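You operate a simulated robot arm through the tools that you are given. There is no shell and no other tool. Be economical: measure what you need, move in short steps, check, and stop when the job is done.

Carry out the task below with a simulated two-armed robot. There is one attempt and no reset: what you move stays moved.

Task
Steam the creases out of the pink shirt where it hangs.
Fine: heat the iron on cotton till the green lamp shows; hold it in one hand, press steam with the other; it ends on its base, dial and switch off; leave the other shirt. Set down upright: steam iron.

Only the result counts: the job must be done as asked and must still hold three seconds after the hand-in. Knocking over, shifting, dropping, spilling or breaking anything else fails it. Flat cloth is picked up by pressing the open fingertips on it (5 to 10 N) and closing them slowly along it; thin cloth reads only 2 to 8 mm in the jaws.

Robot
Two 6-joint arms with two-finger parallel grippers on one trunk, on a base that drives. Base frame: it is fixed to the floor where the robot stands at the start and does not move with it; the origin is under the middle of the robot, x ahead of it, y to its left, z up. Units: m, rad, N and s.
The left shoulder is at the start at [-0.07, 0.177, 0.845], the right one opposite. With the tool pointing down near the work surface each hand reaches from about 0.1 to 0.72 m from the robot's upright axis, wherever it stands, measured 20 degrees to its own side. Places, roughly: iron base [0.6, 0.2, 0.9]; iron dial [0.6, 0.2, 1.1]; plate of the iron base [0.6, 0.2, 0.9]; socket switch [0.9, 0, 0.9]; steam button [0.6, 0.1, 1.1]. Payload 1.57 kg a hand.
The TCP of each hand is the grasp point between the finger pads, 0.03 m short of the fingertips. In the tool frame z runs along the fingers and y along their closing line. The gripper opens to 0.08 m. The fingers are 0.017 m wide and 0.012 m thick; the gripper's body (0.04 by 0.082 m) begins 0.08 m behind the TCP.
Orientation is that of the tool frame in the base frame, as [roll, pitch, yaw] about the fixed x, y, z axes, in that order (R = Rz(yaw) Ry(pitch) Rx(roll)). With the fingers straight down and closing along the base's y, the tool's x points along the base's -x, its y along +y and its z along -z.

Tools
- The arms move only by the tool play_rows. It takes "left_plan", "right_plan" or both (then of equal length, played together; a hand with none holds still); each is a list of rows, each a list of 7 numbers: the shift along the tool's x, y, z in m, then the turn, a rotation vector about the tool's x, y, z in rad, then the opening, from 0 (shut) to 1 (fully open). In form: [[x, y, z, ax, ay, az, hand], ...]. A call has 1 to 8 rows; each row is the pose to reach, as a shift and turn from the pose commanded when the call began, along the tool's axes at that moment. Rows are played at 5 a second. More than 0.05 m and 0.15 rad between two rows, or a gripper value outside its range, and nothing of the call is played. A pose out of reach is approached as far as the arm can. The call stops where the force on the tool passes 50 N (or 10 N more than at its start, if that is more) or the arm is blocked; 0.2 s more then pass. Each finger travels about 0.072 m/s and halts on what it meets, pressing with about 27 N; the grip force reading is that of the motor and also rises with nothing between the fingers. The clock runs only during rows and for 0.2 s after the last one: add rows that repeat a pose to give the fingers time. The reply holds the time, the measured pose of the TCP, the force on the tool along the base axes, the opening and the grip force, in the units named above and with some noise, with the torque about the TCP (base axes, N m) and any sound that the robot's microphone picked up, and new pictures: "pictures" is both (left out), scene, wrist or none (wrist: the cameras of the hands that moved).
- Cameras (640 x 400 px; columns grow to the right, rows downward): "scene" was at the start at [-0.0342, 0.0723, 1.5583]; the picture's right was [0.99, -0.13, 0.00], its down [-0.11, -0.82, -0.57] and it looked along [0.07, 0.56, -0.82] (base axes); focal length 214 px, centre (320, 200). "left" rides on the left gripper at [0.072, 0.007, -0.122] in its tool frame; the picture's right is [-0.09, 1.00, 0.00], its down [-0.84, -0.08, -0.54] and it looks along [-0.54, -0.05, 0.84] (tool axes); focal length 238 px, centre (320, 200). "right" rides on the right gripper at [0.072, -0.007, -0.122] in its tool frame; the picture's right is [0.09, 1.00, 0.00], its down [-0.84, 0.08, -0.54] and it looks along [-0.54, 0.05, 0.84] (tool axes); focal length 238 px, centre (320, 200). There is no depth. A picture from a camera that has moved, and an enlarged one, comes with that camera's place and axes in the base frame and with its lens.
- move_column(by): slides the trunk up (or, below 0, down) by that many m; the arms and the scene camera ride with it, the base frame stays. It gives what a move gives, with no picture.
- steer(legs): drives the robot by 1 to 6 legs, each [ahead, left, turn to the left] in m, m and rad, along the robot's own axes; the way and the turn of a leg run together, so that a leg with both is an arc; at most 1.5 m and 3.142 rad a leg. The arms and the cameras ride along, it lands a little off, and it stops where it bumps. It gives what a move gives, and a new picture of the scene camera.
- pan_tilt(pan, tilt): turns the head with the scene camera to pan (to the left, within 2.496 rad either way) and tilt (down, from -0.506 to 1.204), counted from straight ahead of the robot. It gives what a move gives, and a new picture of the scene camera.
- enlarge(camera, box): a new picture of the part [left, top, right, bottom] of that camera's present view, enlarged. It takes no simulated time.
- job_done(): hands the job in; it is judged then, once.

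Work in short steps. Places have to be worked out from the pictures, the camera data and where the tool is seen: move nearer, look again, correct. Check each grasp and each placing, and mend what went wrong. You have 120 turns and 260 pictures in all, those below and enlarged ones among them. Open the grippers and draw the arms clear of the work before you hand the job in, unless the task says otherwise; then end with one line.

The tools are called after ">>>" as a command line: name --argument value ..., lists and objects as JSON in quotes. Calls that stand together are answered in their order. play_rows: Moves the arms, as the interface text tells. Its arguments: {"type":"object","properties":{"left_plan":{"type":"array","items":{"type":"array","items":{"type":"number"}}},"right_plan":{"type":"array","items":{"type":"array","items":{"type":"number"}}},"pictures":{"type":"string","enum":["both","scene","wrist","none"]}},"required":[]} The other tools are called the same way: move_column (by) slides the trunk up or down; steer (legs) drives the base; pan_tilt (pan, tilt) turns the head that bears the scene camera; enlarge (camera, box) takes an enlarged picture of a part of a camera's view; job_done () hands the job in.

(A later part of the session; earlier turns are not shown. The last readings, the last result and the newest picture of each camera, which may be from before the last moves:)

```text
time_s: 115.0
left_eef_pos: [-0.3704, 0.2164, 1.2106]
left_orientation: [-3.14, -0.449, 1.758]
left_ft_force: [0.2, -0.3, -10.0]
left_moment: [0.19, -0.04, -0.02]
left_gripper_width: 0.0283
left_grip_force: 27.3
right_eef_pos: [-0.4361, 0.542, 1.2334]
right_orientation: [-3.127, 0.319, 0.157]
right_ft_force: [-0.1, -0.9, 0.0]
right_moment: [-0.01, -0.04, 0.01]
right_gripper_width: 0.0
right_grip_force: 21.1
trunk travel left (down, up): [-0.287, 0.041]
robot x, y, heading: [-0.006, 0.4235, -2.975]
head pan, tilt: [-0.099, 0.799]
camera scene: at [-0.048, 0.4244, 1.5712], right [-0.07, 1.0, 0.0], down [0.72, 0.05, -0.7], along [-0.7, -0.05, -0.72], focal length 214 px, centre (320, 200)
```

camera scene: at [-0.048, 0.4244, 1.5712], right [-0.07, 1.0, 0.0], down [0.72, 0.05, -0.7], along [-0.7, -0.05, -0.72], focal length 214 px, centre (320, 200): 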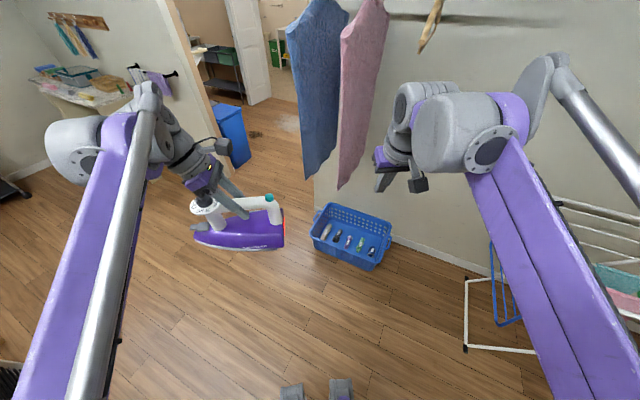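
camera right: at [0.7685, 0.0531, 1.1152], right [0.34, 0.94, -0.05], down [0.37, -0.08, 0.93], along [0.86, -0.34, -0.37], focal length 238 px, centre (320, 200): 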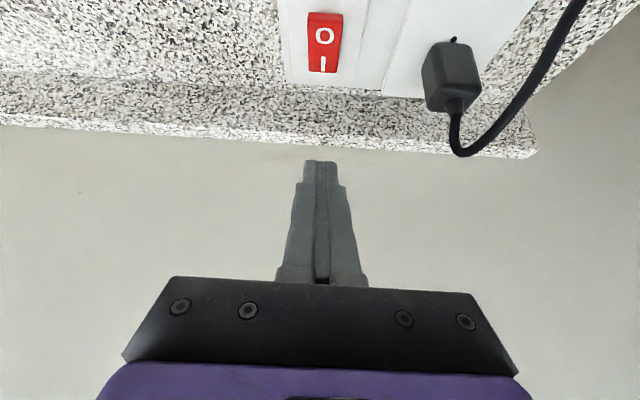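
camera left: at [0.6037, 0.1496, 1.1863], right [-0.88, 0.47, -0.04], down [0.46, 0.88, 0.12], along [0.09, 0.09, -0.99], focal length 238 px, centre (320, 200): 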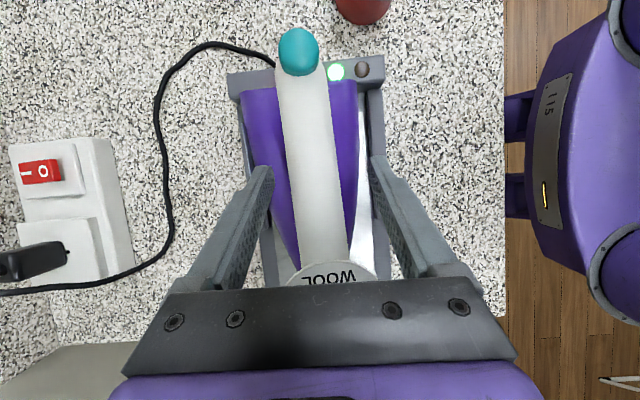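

Now both hands turn to the shirt direction: left yaw with iron, right yaw toward the left.

>>> play_rows --left_plan '[[0, 0, 0, -0.058, 0, 0.12, 0], [0, 0, 0, -0.116, 0, 0.24, 0], [0, 0, 0, -0.173, 0, 0.36, 0], [0, 0, 0, -0.231, 0, 0.48, 0], [0, 0, 0, -0.231, 0, 0.48, 0], [0, 0, 0, -0.231, 0, 0.48, 0], [0, 0, 0, -0.231, 0, 0.48, 0], [0, 0, 0, -0.231, 0, 0.48, 0]]' --right_plan '[[0, 0, 0, -0.042, 0, -0.127, 0], [0, 0, 0, -0.083, 0, -0.253, 0], [0, 0, 0, -0.125, 0, -0.38, 0], [0, 0, 0, -0.167, 0, -0.507, 0], [0, 0, 0, -0.209, 0, -0.634, 0], [0, 0, 0, -0.25, 0, -0.76, 0], [0, 0, 0, -0.292, 0, -0.887, 0], [0, 0, 0, -0.334, 0, -1.014, 0]]' --pictures "none"

>>> play_rows --right_plan '[[0, 0, 0, 0, -0.14, 0, 0], [0, 0, 0, 0, -0.28, 0, 0], [0, 0, 0, 0, -0.42, 0, 0], [0, 0, 0, 0, -0.56, 0, 0], [0, 0, 0, 0, -0.7, 0, 0], [0, 0, 0, 0, -0.84, 0, 0], [0, 0, 0, 0, -0.98, 0, 0], [0, 0, 0, 0, -1.12, 0, 0]]' --left_plan '[[0, 0, 0, 0, -0.14, 0, 0], [0, 0, 0, 0, -0.28, 0, 0], [0, 0, 0, 0, -0.42, 0, 0], [0, 0, 0, 0, -0.56, 0, 0], [0, 0, 0, 0, -0.7, 0, 0], [0, 0, 0, 0, -0.84, 0, 0], [0, 0, 0, 0, -0.84, 0, 0], [0, 0, 0, 0, -0.84, 0, 0]]' --pictures "both"

```text
time_s: 116.8
left_eef_pos: [-0.3691, 0.2159, 1.2108]
left_orientation: [-3.141, -0.449, 1.225]
left_ft_force: [-0.3, -0.1, -10.6]
left_moment: [0.14, -0.1, 0.01]
left_gripper_width: 0.0281
left_grip_force: 27.0
right_eef_pos: [-0.4371, 0.5433, 1.2324]
right_orientation: [-3.135, 0.306, 1.223]
right_ft_force: [0.5, -0.8, -0.4]
right_moment: [0.0, -0.03, -0.01]
right_gripper_width: 0.0
right_grip_force: 21.5
trunk travel left (down, up): [-0.287, 0.041]
robot x, y, heading: [-0.0044, 0.4197, -2.974]
head pan, tilt: [-0.099, 0.799]
```

```text
time_s: 118.6
left_eef_pos: [-0.3692, 0.2154, 1.2105]
left_orientation: [3.14, 0.392, 1.226]
left_ft_force: [0.1, -0.6, -10.3]
left_moment: [0.73, -0.28, -0.01]
left_gripper_width: 0.0283
left_grip_force: 26.9
right_eef_pos: [-0.437, 0.5449, 1.2323]
right_orientation: [-3.099, 1.429, 1.26]
right_ft_force: [0.0, -0.1, -1.4]
right_moment: [-0.02, 0.02, -0.03]
right_gripper_width: 0.0
right_grip_force: 21.4
trunk travel left (down, up): [-0.287, 0.041]
robot x, y, heading: [-0.0068, 0.4216, -2.978]
head pan, tilt: [-0.099, 0.799]
camera scene: at [-0.0482, 0.4247, 1.5712], right [-0.07, 1.0, 0.0], down [0.72, 0.05, -0.7], along [-0.7, -0.05, -0.72], focal length 214 px, centre (320, 200)
camera right: at [-0.3975, 0.6696, 1.1787], right [0.94, -0.33, -0.1], down [0.22, 0.36, 0.9], along [-0.26, -0.87, 0.41], focal length 238 px, centre (320, 200)
camera left: at [-0.3256, 0.3201, 1.2937], right [0.91, -0.42, 0.04], down [-0.27, -0.51, 0.82], along [-0.32, -0.75, -0.57], focal length 238 px, centre (320, 200)
```

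scene: 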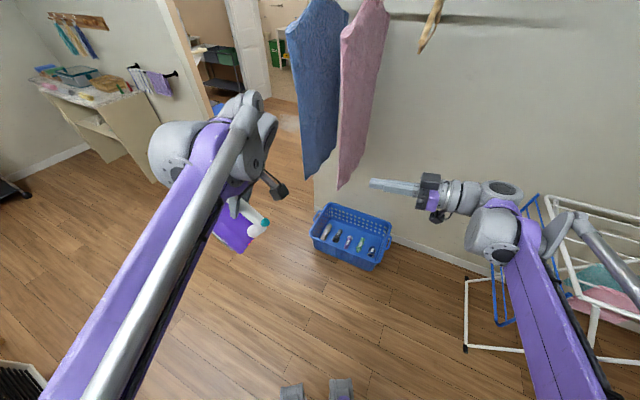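
right: 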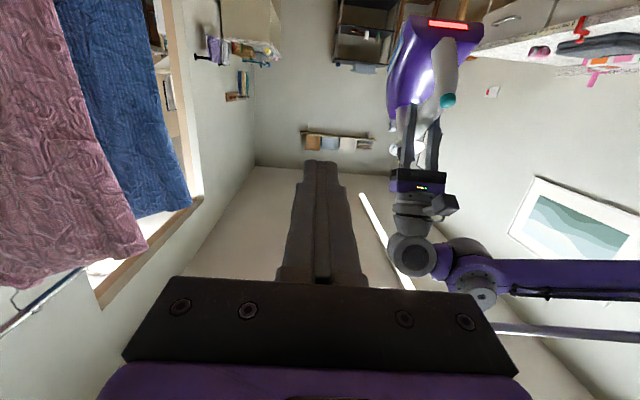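
left: 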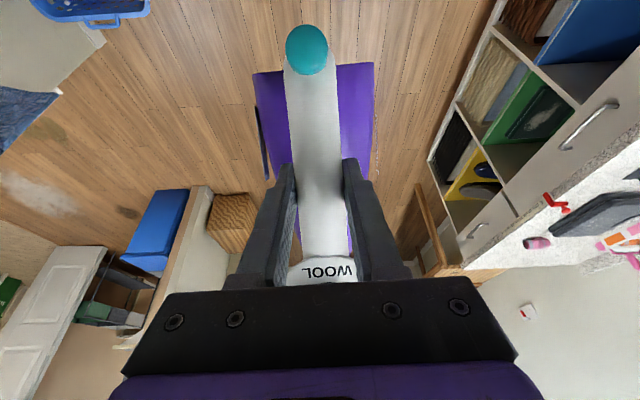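

Both poses work. I pitch the iron further to near-vertical sole and then measure the button from both wrist cameras.

>>> play_rows --left_plan '[[0, 0, 0, 0, -0.14, 0, 0], [0, 0, 0, 0, -0.28, 0, 0], [0, 0, 0, 0, -0.42, 0, 0], [0, 0, 0, 0, -0.55, 0, 0]]' --right_plan '[[0, 0.03, -0.03, 0, 0, 0, 0], [0, 0.04, -0.06, 0, 0, 0, 0], [0, 0.06, -0.06, 0, 0, 0, 0], [0, 0.06, -0.06, 0, 0, 0, 0]]' --pictures "both"

```text
time_s: 119.6
left_eef_pos: [-0.3698, 0.2175, 1.211]
left_orientation: [-3.142, 0.941, 1.227]
left_ft_force: [0.1, -0.3, -10.6]
left_moment: [0.78, -0.28, 0.02]
left_gripper_width: 0.0279
left_grip_force: 27.7
right_eef_pos: [-0.3602, 0.5785, 1.2396]
right_orientation: [-3.104, 1.425, 1.257]
right_ft_force: [-0.5, 0.2, -0.4]
right_moment: [-0.01, -0.01, -0.01]
right_gripper_width: 0.0
right_grip_force: 21.4
trunk travel left (down, up): [-0.287, 0.041]
robot x, y, heading: [-0.0098, 0.4192, -2.969]
head pan, tilt: [-0.099, 0.799]
camera scene: at [-0.0483, 0.425, 1.5712], right [-0.07, 1.0, 0.0], down [0.72, 0.05, -0.7], along [-0.69, -0.05, -0.72], focal length 214 px, centre (320, 200)
camera right: at [-0.3203, 0.7042, 1.1871], right [0.94, -0.33, -0.1], down [0.22, 0.36, 0.91], along [-0.26, -0.87, 0.41], focal length 238 px, centre (320, 200)
camera left: at [-0.3166, 0.3465, 1.2219], right [0.92, -0.39, 0.07], down [-0.09, -0.03, 1.0], along [-0.39, -0.92, -0.06], focal length 238 px, centre (320, 200)
```

scene: 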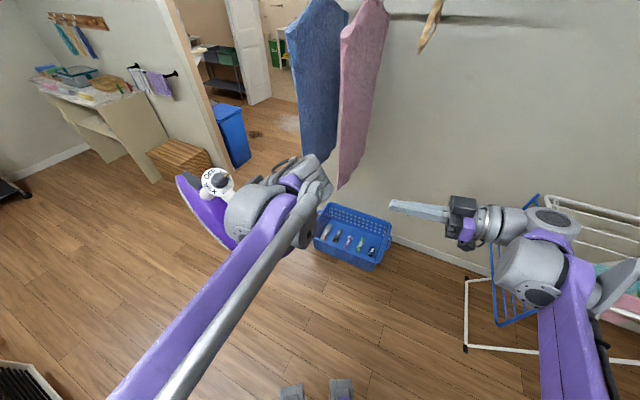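
right: 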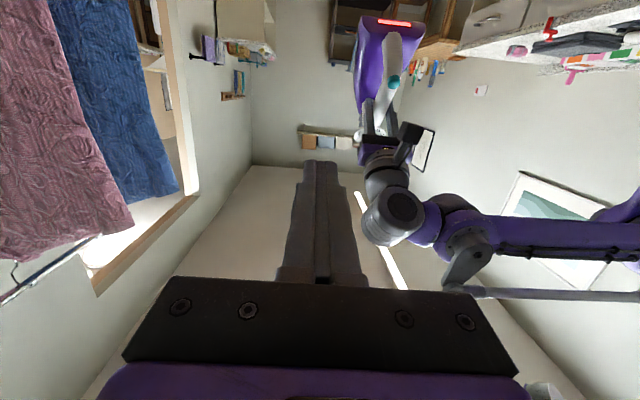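
left: 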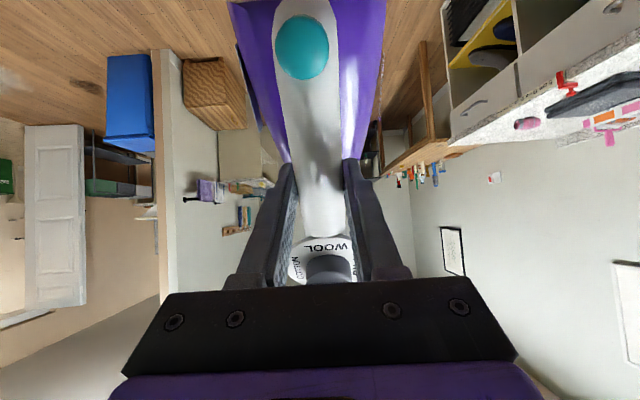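

The iron settles at a sole angle of ~54° (facing the shirt within ~36°), which is usable. Both cameras agree the button is at (-0.351,0.269,1.160); I bring the right fingertip 3 cm behind it.

>>> play_rows --right_plan '[[0.007, 0.02, 0.035, 0, 0, 0, 0], [0.014, 0.04, 0.075, 0, 0, 0, 0], [0.021, 0.06, 0.115, 0, 0, 0, 0], [0.028, 0.08, 0.155, 0, 0, 0, 0], [0.034, 0.1, 0.195, 0, 0, 0, 0], [0.0364, 0.1156, 0.236, 0, 0, 0, 0]]' --pictures "both"

```text
time_s: 121.0
left_eef_pos: [-0.3718, 0.2157, 1.2103]
left_orientation: [-3.141, 0.94, 1.224]
left_ft_force: [0.5, -0.3, -11.1]
left_moment: [0.72, -0.29, 0.0]
left_gripper_width: 0.0275
left_grip_force: 27.0
right_eef_pos: [-0.33, 0.3238, 1.1672]
right_orientation: [-3.107, 1.428, 1.254]
right_ft_force: [0.5, -0.6, -0.6]
right_moment: [-0.02, 0.0, -0.02]
right_gripper_width: 0.0
right_grip_force: 21.7
trunk travel left (down, up): [-0.287, 0.041]
robot x, y, heading: [-0.0074, 0.4234, -2.976]
head pan, tilt: [-0.099, 0.799]
camera scene: at [-0.0488, 0.4239, 1.5712], right [-0.07, 1.0, 0.0], down [0.72, 0.05, -0.7], along [-0.69, -0.05, -0.72], focal length 214 px, centre (320, 200)
camera right: at [-0.291, 0.4484, 1.1152], right [0.94, -0.33, -0.1], down [0.22, 0.36, 0.91], along [-0.26, -0.87, 0.41], focal length 238 px, centre (320, 200)
```

scene: 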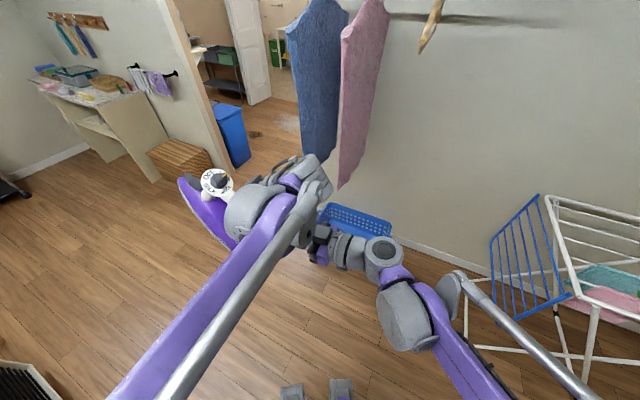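
right: 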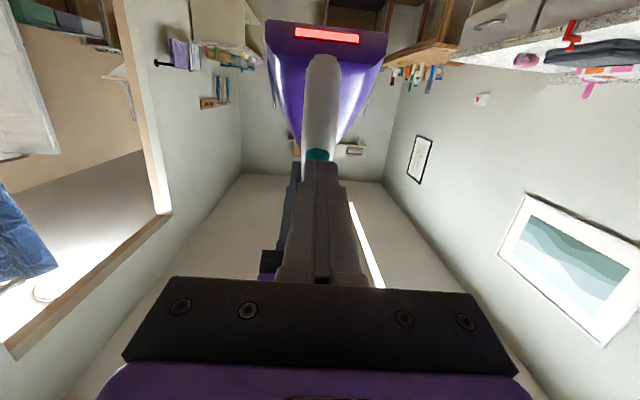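

Aligned directly behind the button. I test-press here.

>>> play_rows --right_plan '[[0, 0, 0.012, 0, 0, 0, 0], [0, 0, 0.022, 0, 0, 0, 0], [0, 0, 0.028, 0, 0, 0, 0], [0, 0, 0.033, 0, 0, 0, 0]]' --pictures "wrist"

```text
time_s: 121.9
left_eef_pos: [-0.371, 0.212, 1.2102]
left_orientation: [-3.14, 0.947, 1.232]
left_ft_force: [-4.2, -9.8, -7.6]
left_moment: [1.1, -0.38, 0.08]
left_gripper_width: 0.0282
left_grip_force: 27.2
right_eef_pos: [-0.3386, 0.2993, 1.1631]
right_orientation: [-3.11, 1.427, 1.249]
right_ft_force: [3.6, 11.0, -1.5]
right_moment: [-0.69, 0.26, -0.06]
right_gripper_width: 0.0001
right_grip_force: 21.2
trunk travel left (down, up): [-0.287, 0.041]
robot x, y, heading: [-0.0048, 0.4209, -2.972]
head pan, tilt: [-0.099, 0.799]
heard: click
stopped in row 4 (left hand): the force on the tool passed its limit at 60 N (the readings are from after the stop); the commanded pose is now the measured one
camera right: at [-0.3, 0.4252, 1.1115], right [0.94, -0.33, -0.1], down [0.22, 0.36, 0.91], along [-0.27, -0.87, 0.41], focal length 238 px, centre (320, 200)
```

right: 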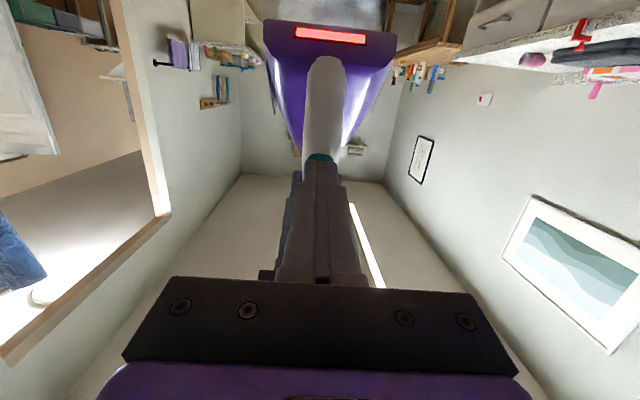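

The button clicks. I ease off, then press again gently and hold to see whether steam comes.

>>> play_rows --right_plan '[[0, 0, -0.012, 0, 0, 0, 0], [0, 0, -0.012, 0, 0, 0, 0], [0, 0, -0.004, 0, 0, 0, 0], [0, 0, -0.001, 0, 0, 0, 0], [0, 0, -0.001, 0, 0, 0, 0], [0, 0, -0.001, 0, 0, 0, 0]]' --pictures "wrist"

>>> enlarge --camera "scene" --box '[140, 110, 440, 310]'

```text
time_s: 123.3
left_eef_pos: [-0.3715, 0.2121, 1.2113]
left_orientation: [-3.141, 0.947, 1.233]
left_ft_force: [-1.6, -4.3, -8.5]
left_moment: [0.61, -0.26, -0.02]
left_gripper_width: 0.0281
left_grip_force: 26.9
right_eef_pos: [-0.3398, 0.3013, 1.164]
right_orientation: [-3.109, 1.429, 1.25]
right_ft_force: [1.4, 5.7, -1.4]
right_moment: [0.07, -0.01, -0.01]
right_gripper_width: 0.0001
right_grip_force: 21.3
trunk travel left (down, up): [-0.287, 0.041]
robot x, y, heading: [-0.002, 0.4224, -2.968]
head pan, tilt: [-0.099, 0.799]
heard: click
camera right: at [-0.3001, 0.426, 1.1119], right [0.94, -0.33, -0.1], down [0.22, 0.36, 0.91], along [-0.27, -0.87, 0.41], focal length 238 px, centre (320, 200)
```

right: 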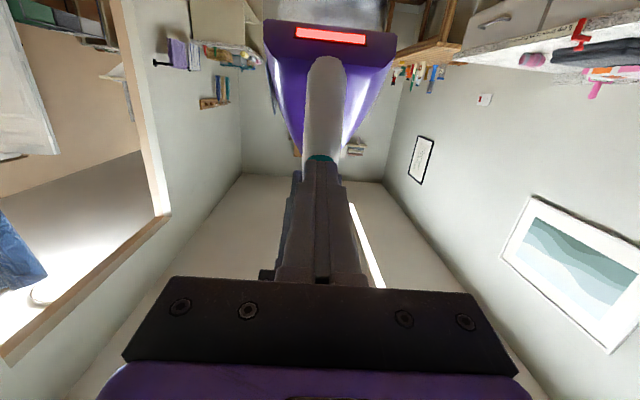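

```text
2.00 times, centred on (290, 210) of scene
camera zoom: at [-0.048, 0.4243, 1.5712], right [-0.07, 1.0, 0.0], down [0.72, 0.05, -0.7], along [-0.7, -0.05, -0.72], focal length 429 px, centre (380, 180)
```

zoom: 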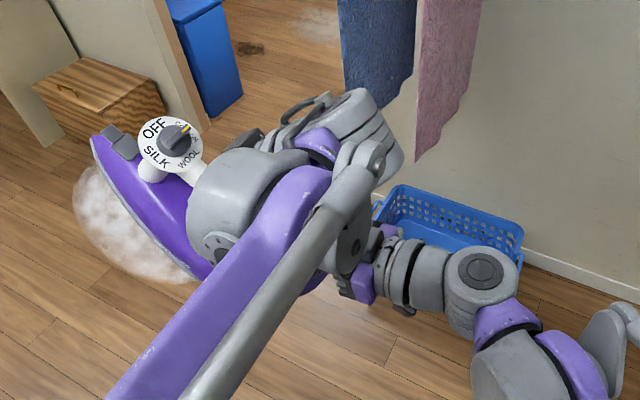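

Steam puffs out — it works. I ease the finger off slightly for transit and move right, watching the rack.

>>> play_rows --right_plan '[[0, 0, -0.012, 0, 0, 0, 0]]' --pictures "none"

>>> steer --legs '[[0, 0, -0.04], [0, -0.38, 0]]'

>>> pan_tilt --pan -0.7 --tilt 0.75

```text
time_s: 123.7
left_eef_pos: [-0.3707, 0.2124, 1.2112]
left_orientation: [-3.141, 0.949, 1.232]
left_ft_force: [0.5, -0.5, -9.6]
left_moment: [0.73, -0.31, 0.02]
left_gripper_width: 0.0279
left_grip_force: 27.4
right_eef_pos: [-0.3344, 0.3103, 1.1655]
right_orientation: [-3.109, 1.428, 1.25]
right_ft_force: [-0.3, 0.6, -0.2]
right_moment: [0.01, 0.0, 0.0]
right_gripper_width: 0.0
right_grip_force: 21.0
trunk travel left (down, up): [-0.287, 0.041]
robot x, y, heading: [-0.0078, 0.4215, -2.974]
head pan, tilt: [-0.099, 0.799]
```

```text
time_s: 128.0
left_eef_pos: [-0.4292, 0.6045, 1.2109]
left_orientation: [-3.141, 0.95, 1.199]
left_ft_force: [0.0, 0.7, -11.4]
left_moment: [0.76, -0.3, 0.02]
left_gripper_width: 0.0279
left_grip_force: 27.4
right_eef_pos: [-0.3902, 0.7024, 1.1667]
right_orientation: [-3.109, 1.427, 1.221]
right_ft_force: [0.6, 0.7, 0.0]
right_moment: [0.01, -0.01, 0.0]
right_gripper_width: 0.0
right_grip_force: 21.4
trunk travel left (down, up): [-0.287, 0.041]
robot x, y, heading: [-0.0597, 0.805, -3.007]
head pan, tilt: [-0.099, 0.799]
camera scene: at [-0.0996, 0.808, 1.5712], right [-0.04, 1.0, 0.0], down [0.72, 0.03, -0.7], along [-0.7, -0.03, -0.72], focal length 214 px, centre (320, 200)
```

scene: 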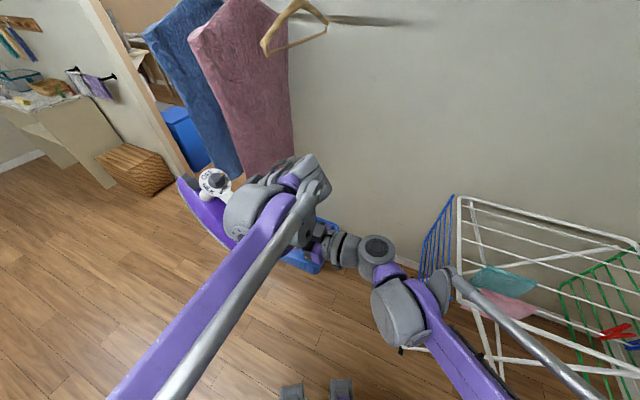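

```text
time_s: 129.0
left_eef_pos: [-0.4286, 0.6055, 1.2107]
left_orientation: [-3.141, 0.948, 1.2]
left_ft_force: [-1.2, 0.5, -10.0]
left_moment: [0.71, -0.29, -0.02]
left_gripper_width: 0.0278
left_grip_force: 27.4
right_eef_pos: [-0.39, 0.7041, 1.1651]
right_orientation: [-3.106, 1.428, 1.218]
right_ft_force: [0.6, -0.1, 0.1]
right_moment: [0.02, -0.03, 0.03]
right_gripper_width: 0.0
right_grip_force: 21.6
trunk travel left (down, up): [-0.287, 0.041]
robot x, y, heading: [-0.0565, 0.8044, -2.995]
head pan, tilt: [-0.7, 0.75]
camera scene: at [-0.0892, 0.8552, 1.5752], right [0.53, 0.85, 0.0], down [0.58, -0.36, -0.73], along [-0.62, 0.39, -0.68], focal length 214 px, centre (320, 200)
```

scene: 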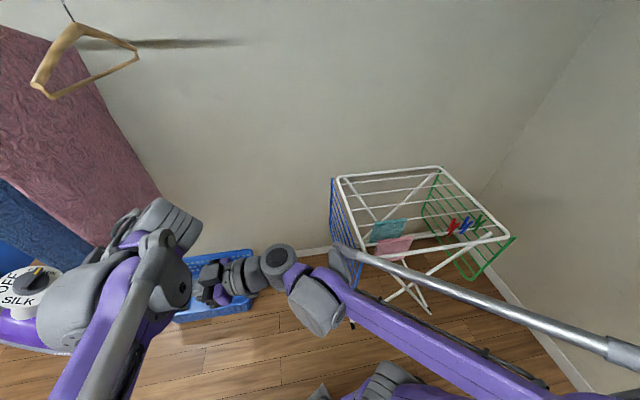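

The rack starts beyond my right elbow. To keep clear, I extend both hands 0.12 m together toward the shirt direction instead of moving the base that far.

>>> play_rows --left_plan '[[-0.0175, 0, 0.0244, 0, 0, 0, 0], [-0.035, 0, 0.0487, 0, 0, 0, 0], [-0.0525, 0, 0.073, 0, 0, 0, 0], [-0.07, 0, 0.0975, 0, 0, 0, 0]]' --right_plan '[[-0.0043, 0, 0.0297, 0, 0, 0, 0], [-0.0085, 0, 0.0595, 0, 0, 0, 0], [-0.0128, 0, 0.089, 0, 0, 0, 0], [-0.017, 0, 0.119, 0, 0, 0, 0]]' --pictures "wrist"

```text
time_s: 130.0
left_eef_pos: [-0.4725, 0.4931, 1.2113]
left_orientation: [3.14, 0.945, 1.2]
left_ft_force: [-0.1, -0.4, -10.8]
left_moment: [0.68, -0.28, -0.02]
left_gripper_width: 0.028
left_grip_force: 26.8
right_eef_pos: [-0.4359, 0.5899, 1.1665]
right_orientation: [-3.114, 1.426, 1.217]
right_ft_force: [-0.4, 0.4, 0.0]
right_moment: [-0.03, 0.01, -0.01]
right_gripper_width: 0.0002
right_grip_force: 21.8
trunk travel left (down, up): [-0.287, 0.041]
robot x, y, heading: [-0.059, 0.807, -2.998]
head pan, tilt: [-0.7, 0.75]
camera right: at [-0.3935, 0.714, 1.1139], right [0.93, -0.36, -0.1], down [0.23, 0.35, 0.91], along [-0.29, -0.86, 0.41], focal length 238 px, centre (320, 200)
camera left: at [-0.4162, 0.6218, 1.2218], right [0.91, -0.41, 0.07], down [-0.09, -0.02, 1.0], along [-0.41, -0.91, -0.05], focal length 238 px, centre (320, 200)
```

right: 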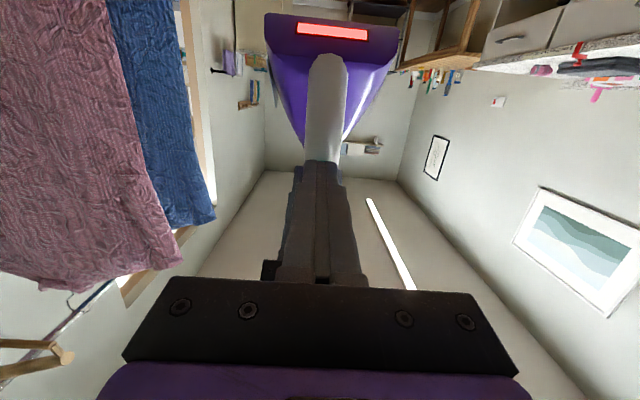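
left: 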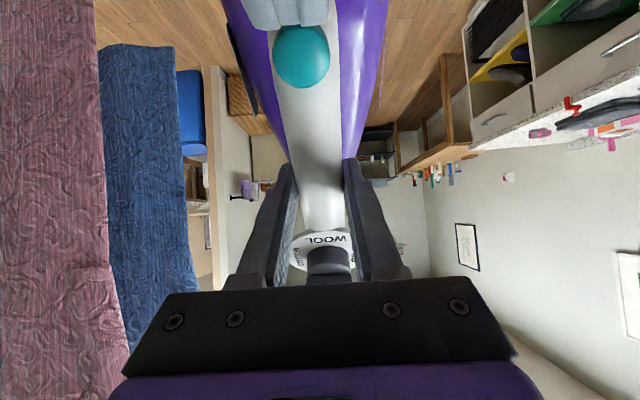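

I misjudged the direction of that gain; I check where my right elbow actually is relative to the rack.

>>> pan_tilt --pan -1.5 --tilt 0.85

```text
time_s: 131.1
left_eef_pos: [-0.4711, 0.4945, 1.2121]
left_orientation: [-3.14, 0.948, 1.203]
left_ft_force: [0.6, 0.7, -10.5]
left_moment: [0.71, -0.31, 0.01]
left_gripper_width: 0.0279
left_grip_force: 27.2
right_eef_pos: [-0.4354, 0.5921, 1.1675]
right_orientation: [-3.109, 1.427, 1.219]
right_ft_force: [-1.1, -0.4, -0.1]
right_moment: [0.04, 0.04, -0.01]
right_gripper_width: 0.0
right_grip_force: 21.2
trunk travel left (down, up): [-0.287, 0.041]
robot x, y, heading: [-0.0594, 0.8052, -3.003]
head pan, tilt: [-1.499, 0.85]
camera scene: at [-0.0355, 0.8875, 1.5672], right [0.98, 0.21, 0.0], down [0.16, -0.73, -0.66], along [-0.14, 0.65, -0.75], focal length 214 px, centre (320, 200)
```

scene: 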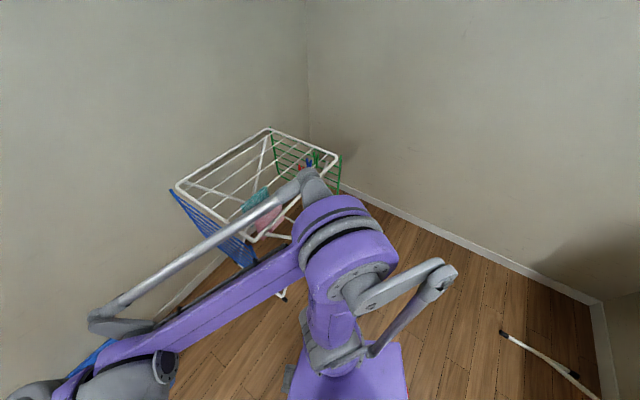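

The elbow is only ~0.3 m to my right and at z≈1.2, above the rack. I undo the extension and move to the station: right 0.195, then ahead 0.25 first.

>>> play_rows --left_plan '[[0.0175, 0, -0.0244, 0, 0, 0, 0], [0.035, 0, -0.0487, 0, 0, 0, 0], [0.0525, 0, -0.073, 0, 0, 0, 0], [0.07, 0, -0.0975, 0, 0, 0, 0]]' --right_plan '[[0.0043, 0, -0.0297, 0, 0, 0, 0], [0.0085, 0, -0.0595, 0, 0, 0, 0], [0.0128, 0, -0.089, 0, 0, 0, 0], [0.017, 0, -0.119, 0, 0, 0, 0]]' --pictures "none"

>>> steer --legs '[[0, -0.195, 0], [0.25, 0, 0]]'

>>> pan_tilt --pan 0.15 --tilt 0.5

```text
time_s: 132.1
left_eef_pos: [-0.4285, 0.6065, 1.2108]
left_orientation: [-3.141, 0.95, 1.203]
left_ft_force: [0.2, 0.1, -9.3]
left_moment: [0.69, -0.3, 0.02]
left_gripper_width: 0.0282
left_grip_force: 27.1
right_eef_pos: [-0.3855, 0.7031, 1.1671]
right_orientation: [-3.106, 1.428, 1.221]
right_ft_force: [0.6, -0.6, -0.1]
right_moment: [-0.01, -0.04, -0.02]
right_gripper_width: 0.0
right_grip_force: 21.6
trunk travel left (down, up): [-0.287, 0.041]
robot x, y, heading: [-0.0593, 0.8056, -3.009]
head pan, tilt: [-1.499, 0.85]
```

```text
time_s: 135.9
left_eef_pos: [-0.7002, 0.7618, 1.2092]
left_orientation: [-3.14, 0.949, 1.207]
left_ft_force: [-0.1, 0.2, -9.8]
left_moment: [0.68, -0.27, -0.02]
left_gripper_width: 0.0281
left_grip_force: 26.6
right_eef_pos: [-0.6576, 0.8596, 1.1653]
right_orientation: [-3.109, 1.428, 1.221]
right_ft_force: [0.0, 0.0, 1.0]
right_moment: [-0.01, 0.0, -0.01]
right_gripper_width: 0.0
right_grip_force: 22.1
trunk travel left (down, up): [-0.287, 0.041]
robot x, y, heading: [-0.3307, 0.9626, -2.997]
head pan, tilt: [-1.499, 0.85]
camera scene: at [-0.3068, 1.0463, 1.5671], right [0.98, 0.21, 0.0], down [0.16, -0.73, -0.66], along [-0.14, 0.65, -0.75], focal length 214 px, centre (320, 200)
```

scene: 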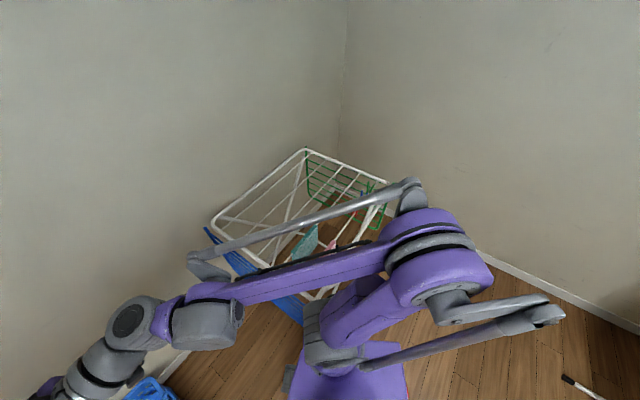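

```text
time_s: 137.6
left_eef_pos: [-0.699, 0.7614, 1.2088]
left_orientation: [-3.14, 0.947, 1.206]
left_ft_force: [-0.9, -0.8, -10.4]
left_moment: [0.69, -0.26, 0.02]
left_gripper_width: 0.0284
left_grip_force: 27.3
right_eef_pos: [-0.6586, 0.8592, 1.166]
right_orientation: [-3.11, 1.428, 1.223]
right_ft_force: [0.8, 0.0, -0.2]
right_moment: [0.0, -0.04, -0.01]
right_gripper_width: 0.0
right_grip_force: 21.2
trunk travel left (down, up): [-0.287, 0.041]
robot x, y, heading: [-0.3324, 0.9604, -3.0]
head pan, tilt: [0.15, 0.499]
camera scene: at [-0.3776, 0.9435, 1.5971], right [-0.29, 0.96, 0.0], down [0.46, 0.14, -0.88], along [-0.84, -0.25, -0.48], focal length 214 px, centre (320, 200)
```

scene: 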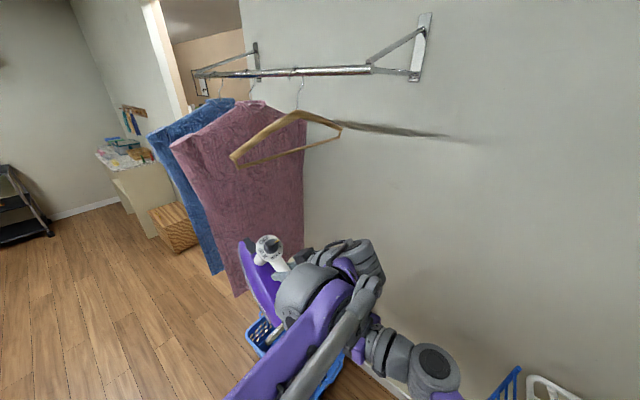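

Superb view. Now I press the button and, keeping contact, rotate both hands together 0.4 rad so the sole stands more upright.

>>> play_rows --left_plan '[[0, 0, 0, 0, 0, 0, 0], [0, 0, 0, 0, 0, 0, 0], [0, 0, 0, 0, -0.1, 0, 0], [0, 0, 0, 0, -0.2, 0, 0], [0, 0, 0, 0, -0.3, 0, 0], [0, 0, 0, 0, -0.4, 0, 0], [0, 0, 0, 0, -0.4, 0, 0]]' --right_plan '[[0, 0, 0.008, 0, 0, 0, 0], [0, 0, 0.012, 0, 0, 0, 0], [0.0085, 0, 0.0182, 0, -0.1, 0, 0], [0.0162, 0, 0.0254, 0, -0.2, 0, 0], [0.0232, 0, 0.0333, 0, -0.3, 0, 0], [0.0295, 0, 0.0415, 0, -0.4, 0, 0], [0.0295, 0, 0.0415, 0, -0.4, 0, 0]]' --pictures "both"

```text
time_s: 139.2
left_eef_pos: [-0.6995, 0.763, 1.2084]
left_orientation: [-3.138, 1.349, 1.21]
left_ft_force: [-8.1, -22.4, 7.1]
left_moment: [0.03, -0.03, -0.04]
left_gripper_width: 0.0281
left_grip_force: 27.0
right_eef_pos: [-0.6697, 0.8264, 1.1325]
right_orientation: [-0.022, 1.314, -1.969]
right_ft_force: [7.9, 22.7, -16.0]
right_moment: [0.2, -0.12, -0.04]
right_gripper_width: 0.0
right_grip_force: 21.1
trunk travel left (down, up): [-0.287, 0.041]
robot x, y, heading: [-0.3281, 0.966, -2.996]
head pan, tilt: [0.15, 0.499]
heard: click
camera scene: at [-0.3767, 0.9437, 1.5971], right [-0.29, 0.96, 0.0], down [0.46, 0.14, -0.88], along [-0.84, -0.25, -0.48], focal length 214 px, centre (320, 200)
camera right: at [-0.6406, 0.921, 1.0324], right [0.92, -0.39, -0.09], down [0.35, 0.66, 0.67], along [-0.2, -0.65, 0.74], focal length 238 px, centre (320, 200)
camera left: at [-0.6443, 0.8854, 1.1642], right [0.92, -0.37, 0.09], down [0.05, 0.35, 0.94], along [-0.38, -0.86, 0.34], focal length 238 px, centre (320, 200)
```

scene: 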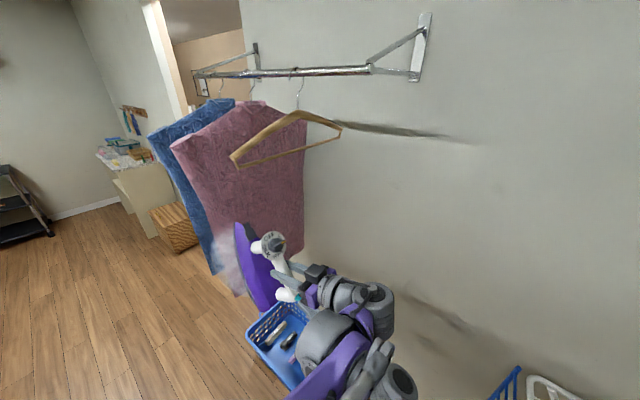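
right: 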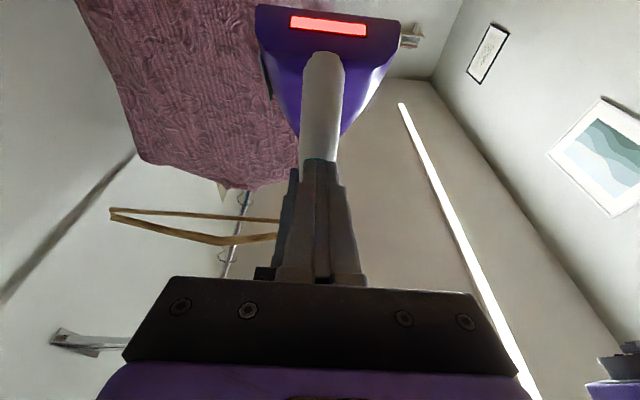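
left: 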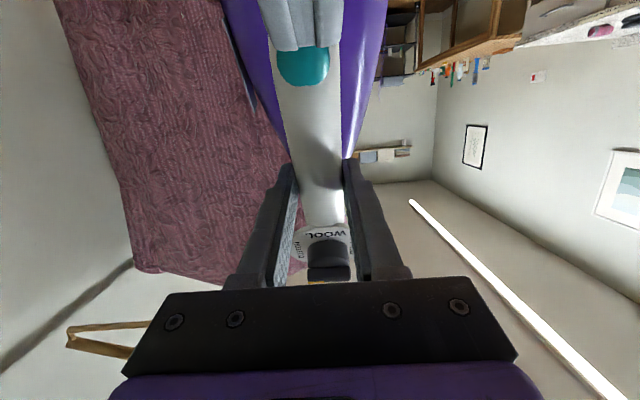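

Steam streams at the shirt with the sole nearly upright. I drive 0.13 ahead to bring it before the cloth's middle.

>>> steer --legs '[[0.13, 0.0, 0]]'

>>> enlarge --camera "left" --box '[0, 0, 640, 400]'

```text
time_s: 140.5
left_eef_pos: [-0.8286, 0.7452, 1.2096]
left_orientation: [-3.138, 1.346, 1.206]
left_ft_force: [-8.5, -21.7, 2.9]
left_moment: [0.01, 0.01, -0.01]
left_gripper_width: 0.0282
left_grip_force: 27.0
right_eef_pos: [-0.8013, 0.8079, 1.1317]
right_orientation: [-0.016, 1.312, -1.971]
right_ft_force: [8.0, 20.6, -13.9]
right_moment: [0.13, -0.12, 0.01]
right_gripper_width: 0.0003
right_grip_force: 21.0
trunk travel left (down, up): [-0.287, 0.041]
robot x, y, heading: [-0.4585, 0.9438, -2.997]
head pan, tilt: [0.15, 0.499]
camera scene: at [-0.5059, 0.9252, 1.597], right [-0.29, 0.96, 0.0], down [0.46, 0.14, -0.88], along [-0.84, -0.25, -0.48], focal length 214 px, centre (320, 200)
```

scene: 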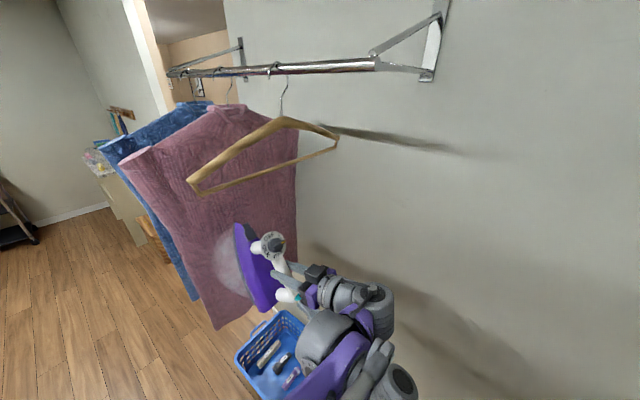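

```text
1.00 times, centred on (320, 200) of left (not enlarged: the box is as wide or as high as the picture)
camera zoom: at [-0.7734, 0.8679, 1.1639], right [0.92, -0.38, 0.09], down [0.05, 0.35, 0.94], along [-0.38, -0.86, 0.34], focal length 238 px, centre (320, 200)
```

zoom: 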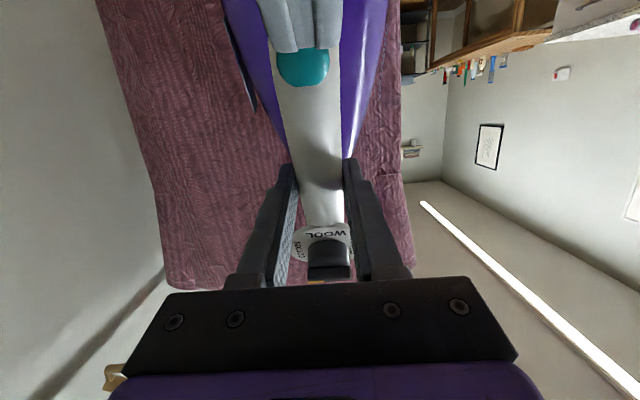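

I look closely at the cloth to see the effect.

>>> enlarge --camera "scene" --box '[110, 90, 350, 330]'

```text
1.67 times, centred on (230, 210) of scene
camera zoom: at [-0.5059, 0.9252, 1.597], right [-0.29, 0.96, 0.0], down [0.46, 0.14, -0.88], along [-0.84, -0.25, -0.48], focal length 358 px, centre (470, 183)
```

zoom: 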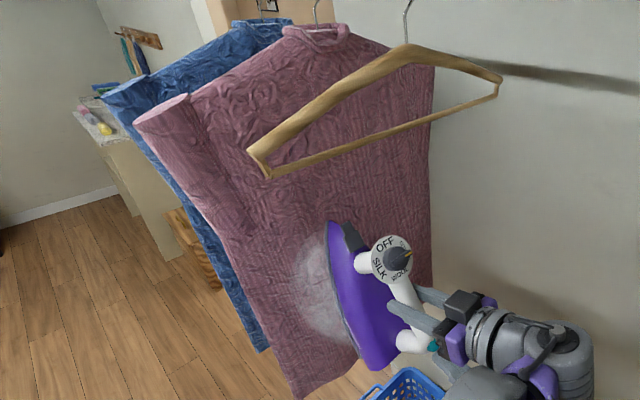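

It works: smooth around the iron, swirls remaining above. I scan downward 0.1 m with the column while steaming.

>>> move_column --by -0.1

>>> play_rows --left_plan '[[0, 0, 0, 0, 0, 0, 0], [0, 0, 0, 0, 0, 0, 0], [0, 0, 0, 0, 0, 0, 0], [0, 0, 0, 0, 0, 0, 0], [0, 0, 0, 0, 0, 0, 0], [0, 0, 0, 0, 0, 0, 0]]' --pictures "scene"

>>> enlarge --camera "scene" --box '[110, 70, 350, 340]'

```text
time_s: 141.8
left_eef_pos: [-0.8294, 0.7444, 1.1094]
left_orientation: [-3.14, 1.347, 1.207]
left_ft_force: [-6.2, -12.0, -8.0]
left_moment: [0.11, 0.09, 0.05]
left_gripper_width: 0.0279
left_grip_force: 26.6
right_eef_pos: [-0.8014, 0.8086, 1.0319]
right_orientation: [-0.017, 1.313, -1.968]
right_ft_force: [6.5, 13.4, -2.0]
right_moment: [-0.01, 0.01, 0.0]
right_gripper_width: 0.0001
right_grip_force: 20.8
trunk travel left (down, up): [-0.187, 0.141]
robot x, y, heading: [-0.4574, 0.9444, -2.998]
head pan, tilt: [0.15, 0.499]
```

```text
time_s: 143.2
left_eef_pos: [-0.8281, 0.7438, 1.1093]
left_orientation: [-3.14, 1.348, 1.205]
left_ft_force: [-5.7, -14.0, -5.2]
left_moment: [0.12, -0.04, -0.03]
left_gripper_width: 0.0281
left_grip_force: 27.1
right_eef_pos: [-0.801, 0.8086, 1.0319]
right_orientation: [-0.018, 1.315, -1.971]
right_ft_force: [4.8, 14.0, -3.7]
right_moment: [-0.03, 0.0, -0.04]
right_gripper_width: 0.0
right_grip_force: 21.3
trunk travel left (down, up): [-0.187, 0.141]
robot x, y, heading: [-0.4565, 0.9446, -2.999]
head pan, tilt: [0.15, 0.499]
camera scene: at [-0.5103, 0.9246, 1.4949], right [-0.29, 0.96, 0.0], down [0.46, 0.14, -0.88], along [-0.84, -0.25, -0.48], focal length 214 px, centre (320, 200)
```

scene: 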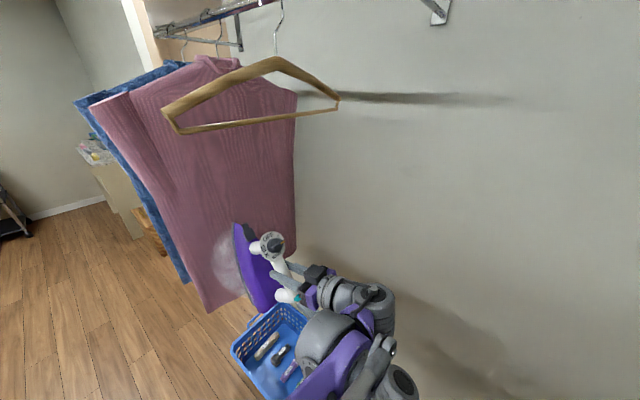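

```text
1.48 times, centred on (230, 205) of scene
camera zoom: at [-0.5103, 0.9246, 1.4949], right [-0.29, 0.96, 0.0], down [0.46, 0.14, -0.88], along [-0.84, -0.25, -0.48], focal length 318 px, centre (453, 193)
```

zoom: 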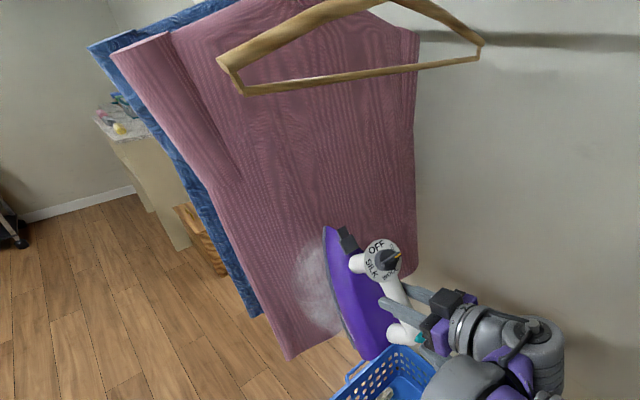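

The whole pink shirt looks smooth now. I sweep back up for margin and check again.

>>> move_column --by 0.12

>>> play_rows --left_plan '[[0, 0, 0, 0, 0, 0, 0], [0, 0, 0, 0, 0, 0, 0], [0, 0, 0, 0, 0, 0, 0], [0, 0, 0, 0, 0, 0, 0], [0, 0, 0, 0, 0, 0, 0], [0, 0, 0, 0, 0, 0, 0]]' --pictures "scene"

>>> enlarge --camera "scene" --box '[110, 90, 310, 250]'

```text
time_s: 144.7
left_eef_pos: [-0.8285, 0.7445, 1.2286]
left_orientation: [-3.138, 1.348, 1.206]
left_ft_force: [-6.0, -17.2, -3.0]
left_moment: [0.09, -0.03, -0.03]
left_gripper_width: 0.0279
left_grip_force: 27.3
right_eef_pos: [-0.8005, 0.808, 1.1516]
right_orientation: [-0.021, 1.314, -1.97]
right_ft_force: [6.0, 16.4, -5.8]
right_moment: [-0.04, -0.02, -0.03]
right_gripper_width: 0.0001
right_grip_force: 21.3
trunk travel left (down, up): [-0.307, 0.021]
robot x, y, heading: [-0.4592, 0.9465, -3.001]
head pan, tilt: [0.15, 0.499]
```

```text
time_s: 146.1
left_eef_pos: [-0.8297, 0.7447, 1.2295]
left_orientation: [-3.139, 1.348, 1.205]
left_ft_force: [-6.8, -16.0, -4.7]
left_moment: [0.1, -0.05, 0.01]
left_gripper_width: 0.0279
left_grip_force: 27.3
right_eef_pos: [-0.8015, 0.8076, 1.1516]
right_orientation: [-0.017, 1.313, -1.97]
right_ft_force: [6.7, 15.5, -5.6]
right_moment: [-0.01, 0.0, -0.04]
right_gripper_width: 0.0
right_grip_force: 21.4
trunk travel left (down, up): [-0.307, 0.021]
robot x, y, heading: [-0.4592, 0.9447, -3.007]
head pan, tilt: [0.15, 0.499]
camera scene: at [-0.5057, 0.9253, 1.6192], right [-0.29, 0.96, 0.0], down [0.46, 0.14, -0.88], along [-0.84, -0.25, -0.48], focal length 214 px, centre (320, 200)
```

scene: 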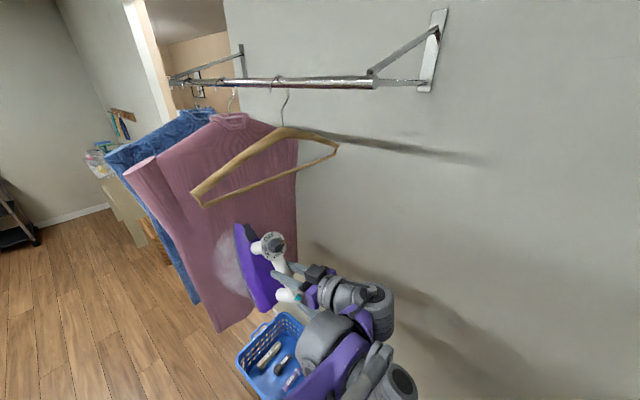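

```text
2.50 times, centred on (210, 170) of scene
camera zoom: at [-0.5057, 0.9253, 1.6192], right [-0.29, 0.96, 0.0], down [0.46, 0.14, -0.88], along [-0.84, -0.25, -0.48], focal length 536 px, centre (595, 275)
```

zoom: 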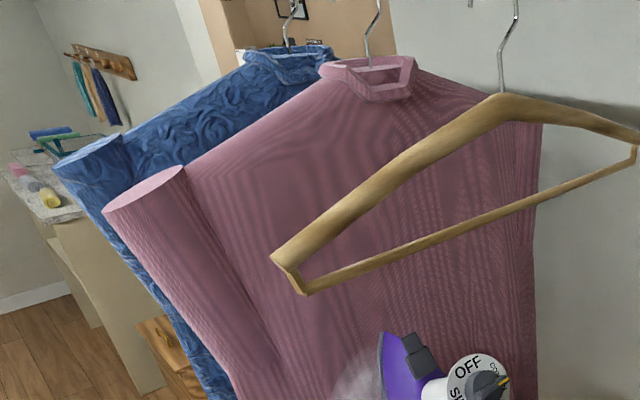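

All creases on the pink shirt are gone; blue is untouched. I back off, rotate both hands back together and release the button.

>>> steer --legs '[[-0.13, 0, 0]]'

>>> play_rows --left_plan '[[0, 0, 0, 0, 0.1, 0, 0], [0, 0, 0, 0, 0.2, 0, 0], [0, 0, 0, 0, 0.3, 0, 0], [0, 0, 0, 0, 0.4, 0, 0], [0, 0, 0, 0, 0.4, 0, 0], [0, 0, 0, 0, 0.4, 0, 0], [0, 0, 0, 0, 0.4, 0, 0]]' --right_plan '[[-0.009, 0, -0.0054, 0, 0.1, 0, 0], [-0.0183, 0, -0.0097, 0, 0.2, 0, 0], [-0.0282, 0, -0.0131, 0, 0.3, 0, 0], [-0.0382, 0, -0.0157, 0, 0.4, 0, 0], [-0.032, 0, -0.031, 0, 0.4, 0, 0], [-0.02, 0, -0.06, 0, 0.4, 0, 0], [-0.01, 0, -0.09, 0, 0.4, 0, 0]]' --pictures "both"

```text
time_s: 147.4
left_eef_pos: [-0.7007, 0.7622, 1.2307]
left_orientation: [-3.14, 1.346, 1.207]
left_ft_force: [-7.3, -14.5, -6.0]
left_moment: [0.1, 0.04, 0.03]
left_gripper_width: 0.0279
left_grip_force: 26.6
right_eef_pos: [-0.6728, 0.8261, 1.153]
right_orientation: [-0.015, 1.314, -1.968]
right_ft_force: [6.5, 14.8, -4.3]
right_moment: [-0.01, -0.02, -0.01]
right_gripper_width: 0.0
right_grip_force: 21.0
trunk travel left (down, up): [-0.307, 0.021]
robot x, y, heading: [-0.3273, 0.9631, -2.999]
head pan, tilt: [0.15, 0.499]
camera scene: at [-0.3781, 0.9434, 1.6194], right [-0.29, 0.96, 0.0], down [0.46, 0.14, -0.88], along [-0.84, -0.25, -0.48], focal length 214 px, centre (320, 200)
```

scene: 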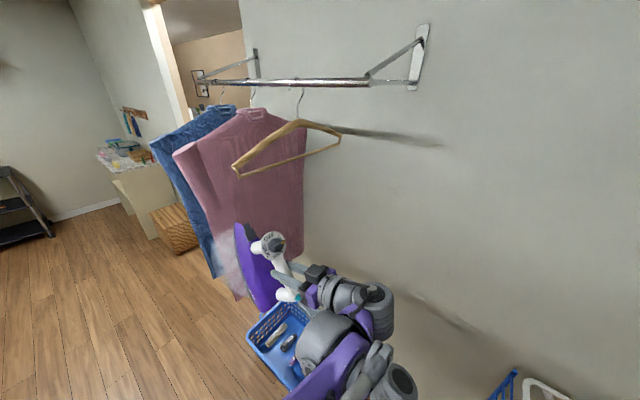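

```text
time_s: 149.0
left_eef_pos: [-0.6996, 0.7623, 1.2281]
left_orientation: [-3.14, 0.947, 1.206]
left_ft_force: [-0.2, 0.4, -10.2]
left_moment: [0.75, -0.27, -0.02]
left_gripper_width: 0.0281
left_grip_force: 26.8
right_eef_pos: [-0.6397, 0.9095, 1.1386]
right_orientation: [-3.109, 1.427, 1.224]
right_ft_force: [0.1, 0.6, 0.3]
right_moment: [-0.01, -0.01, 0.0]
right_gripper_width: 0.0002
right_grip_force: 21.0
trunk travel left (down, up): [-0.307, 0.021]
robot x, y, heading: [-0.3285, 0.9612, -3.002]
head pan, tilt: [0.15, 0.499]
camera scene: at [-0.3767, 0.9436, 1.6192], right [-0.29, 0.96, 0.0], down [0.46, 0.14, -0.88], along [-0.84, -0.25, -0.48], focal length 214 px, centre (320, 200)
camera right: at [-0.5972, 1.0343, 1.0871], right [0.93, -0.36, -0.1], down [0.23, 0.36, 0.91], along [-0.29, -0.86, 0.41], focal length 238 px, centre (320, 200)
camera left: at [-0.6428, 0.8916, 1.2397], right [0.91, -0.41, 0.07], down [-0.09, -0.02, 1.0], along [-0.4, -0.91, -0.05], focal length 238 px, centre (320, 200)
```

scene: 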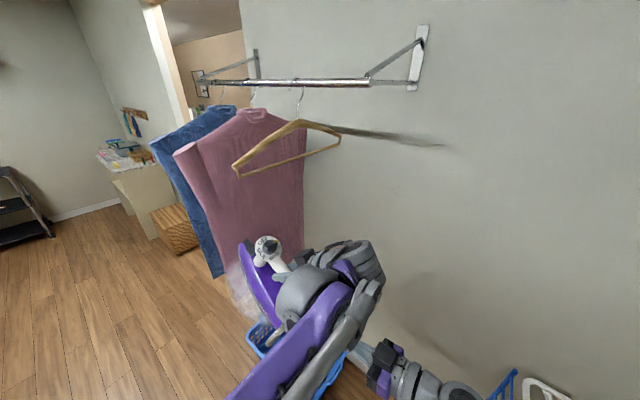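
right: 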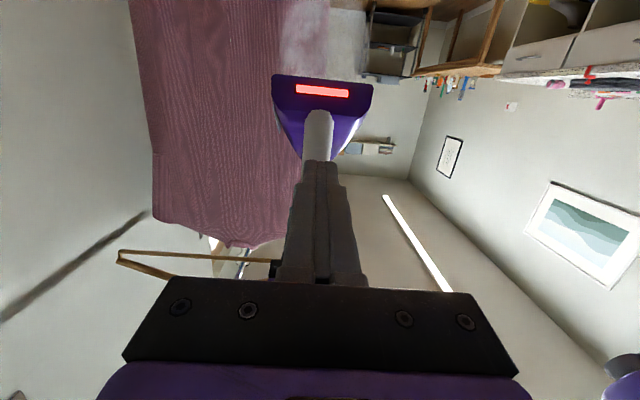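
left: 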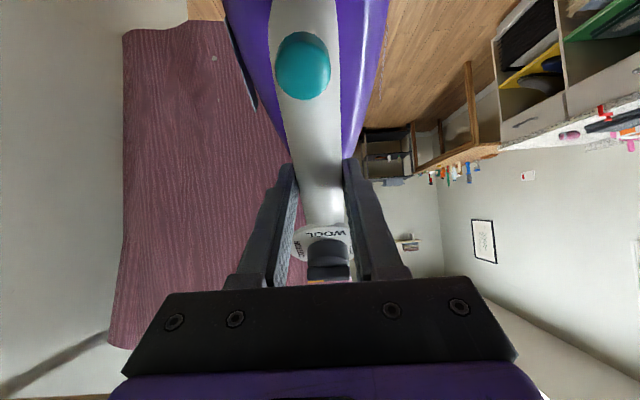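

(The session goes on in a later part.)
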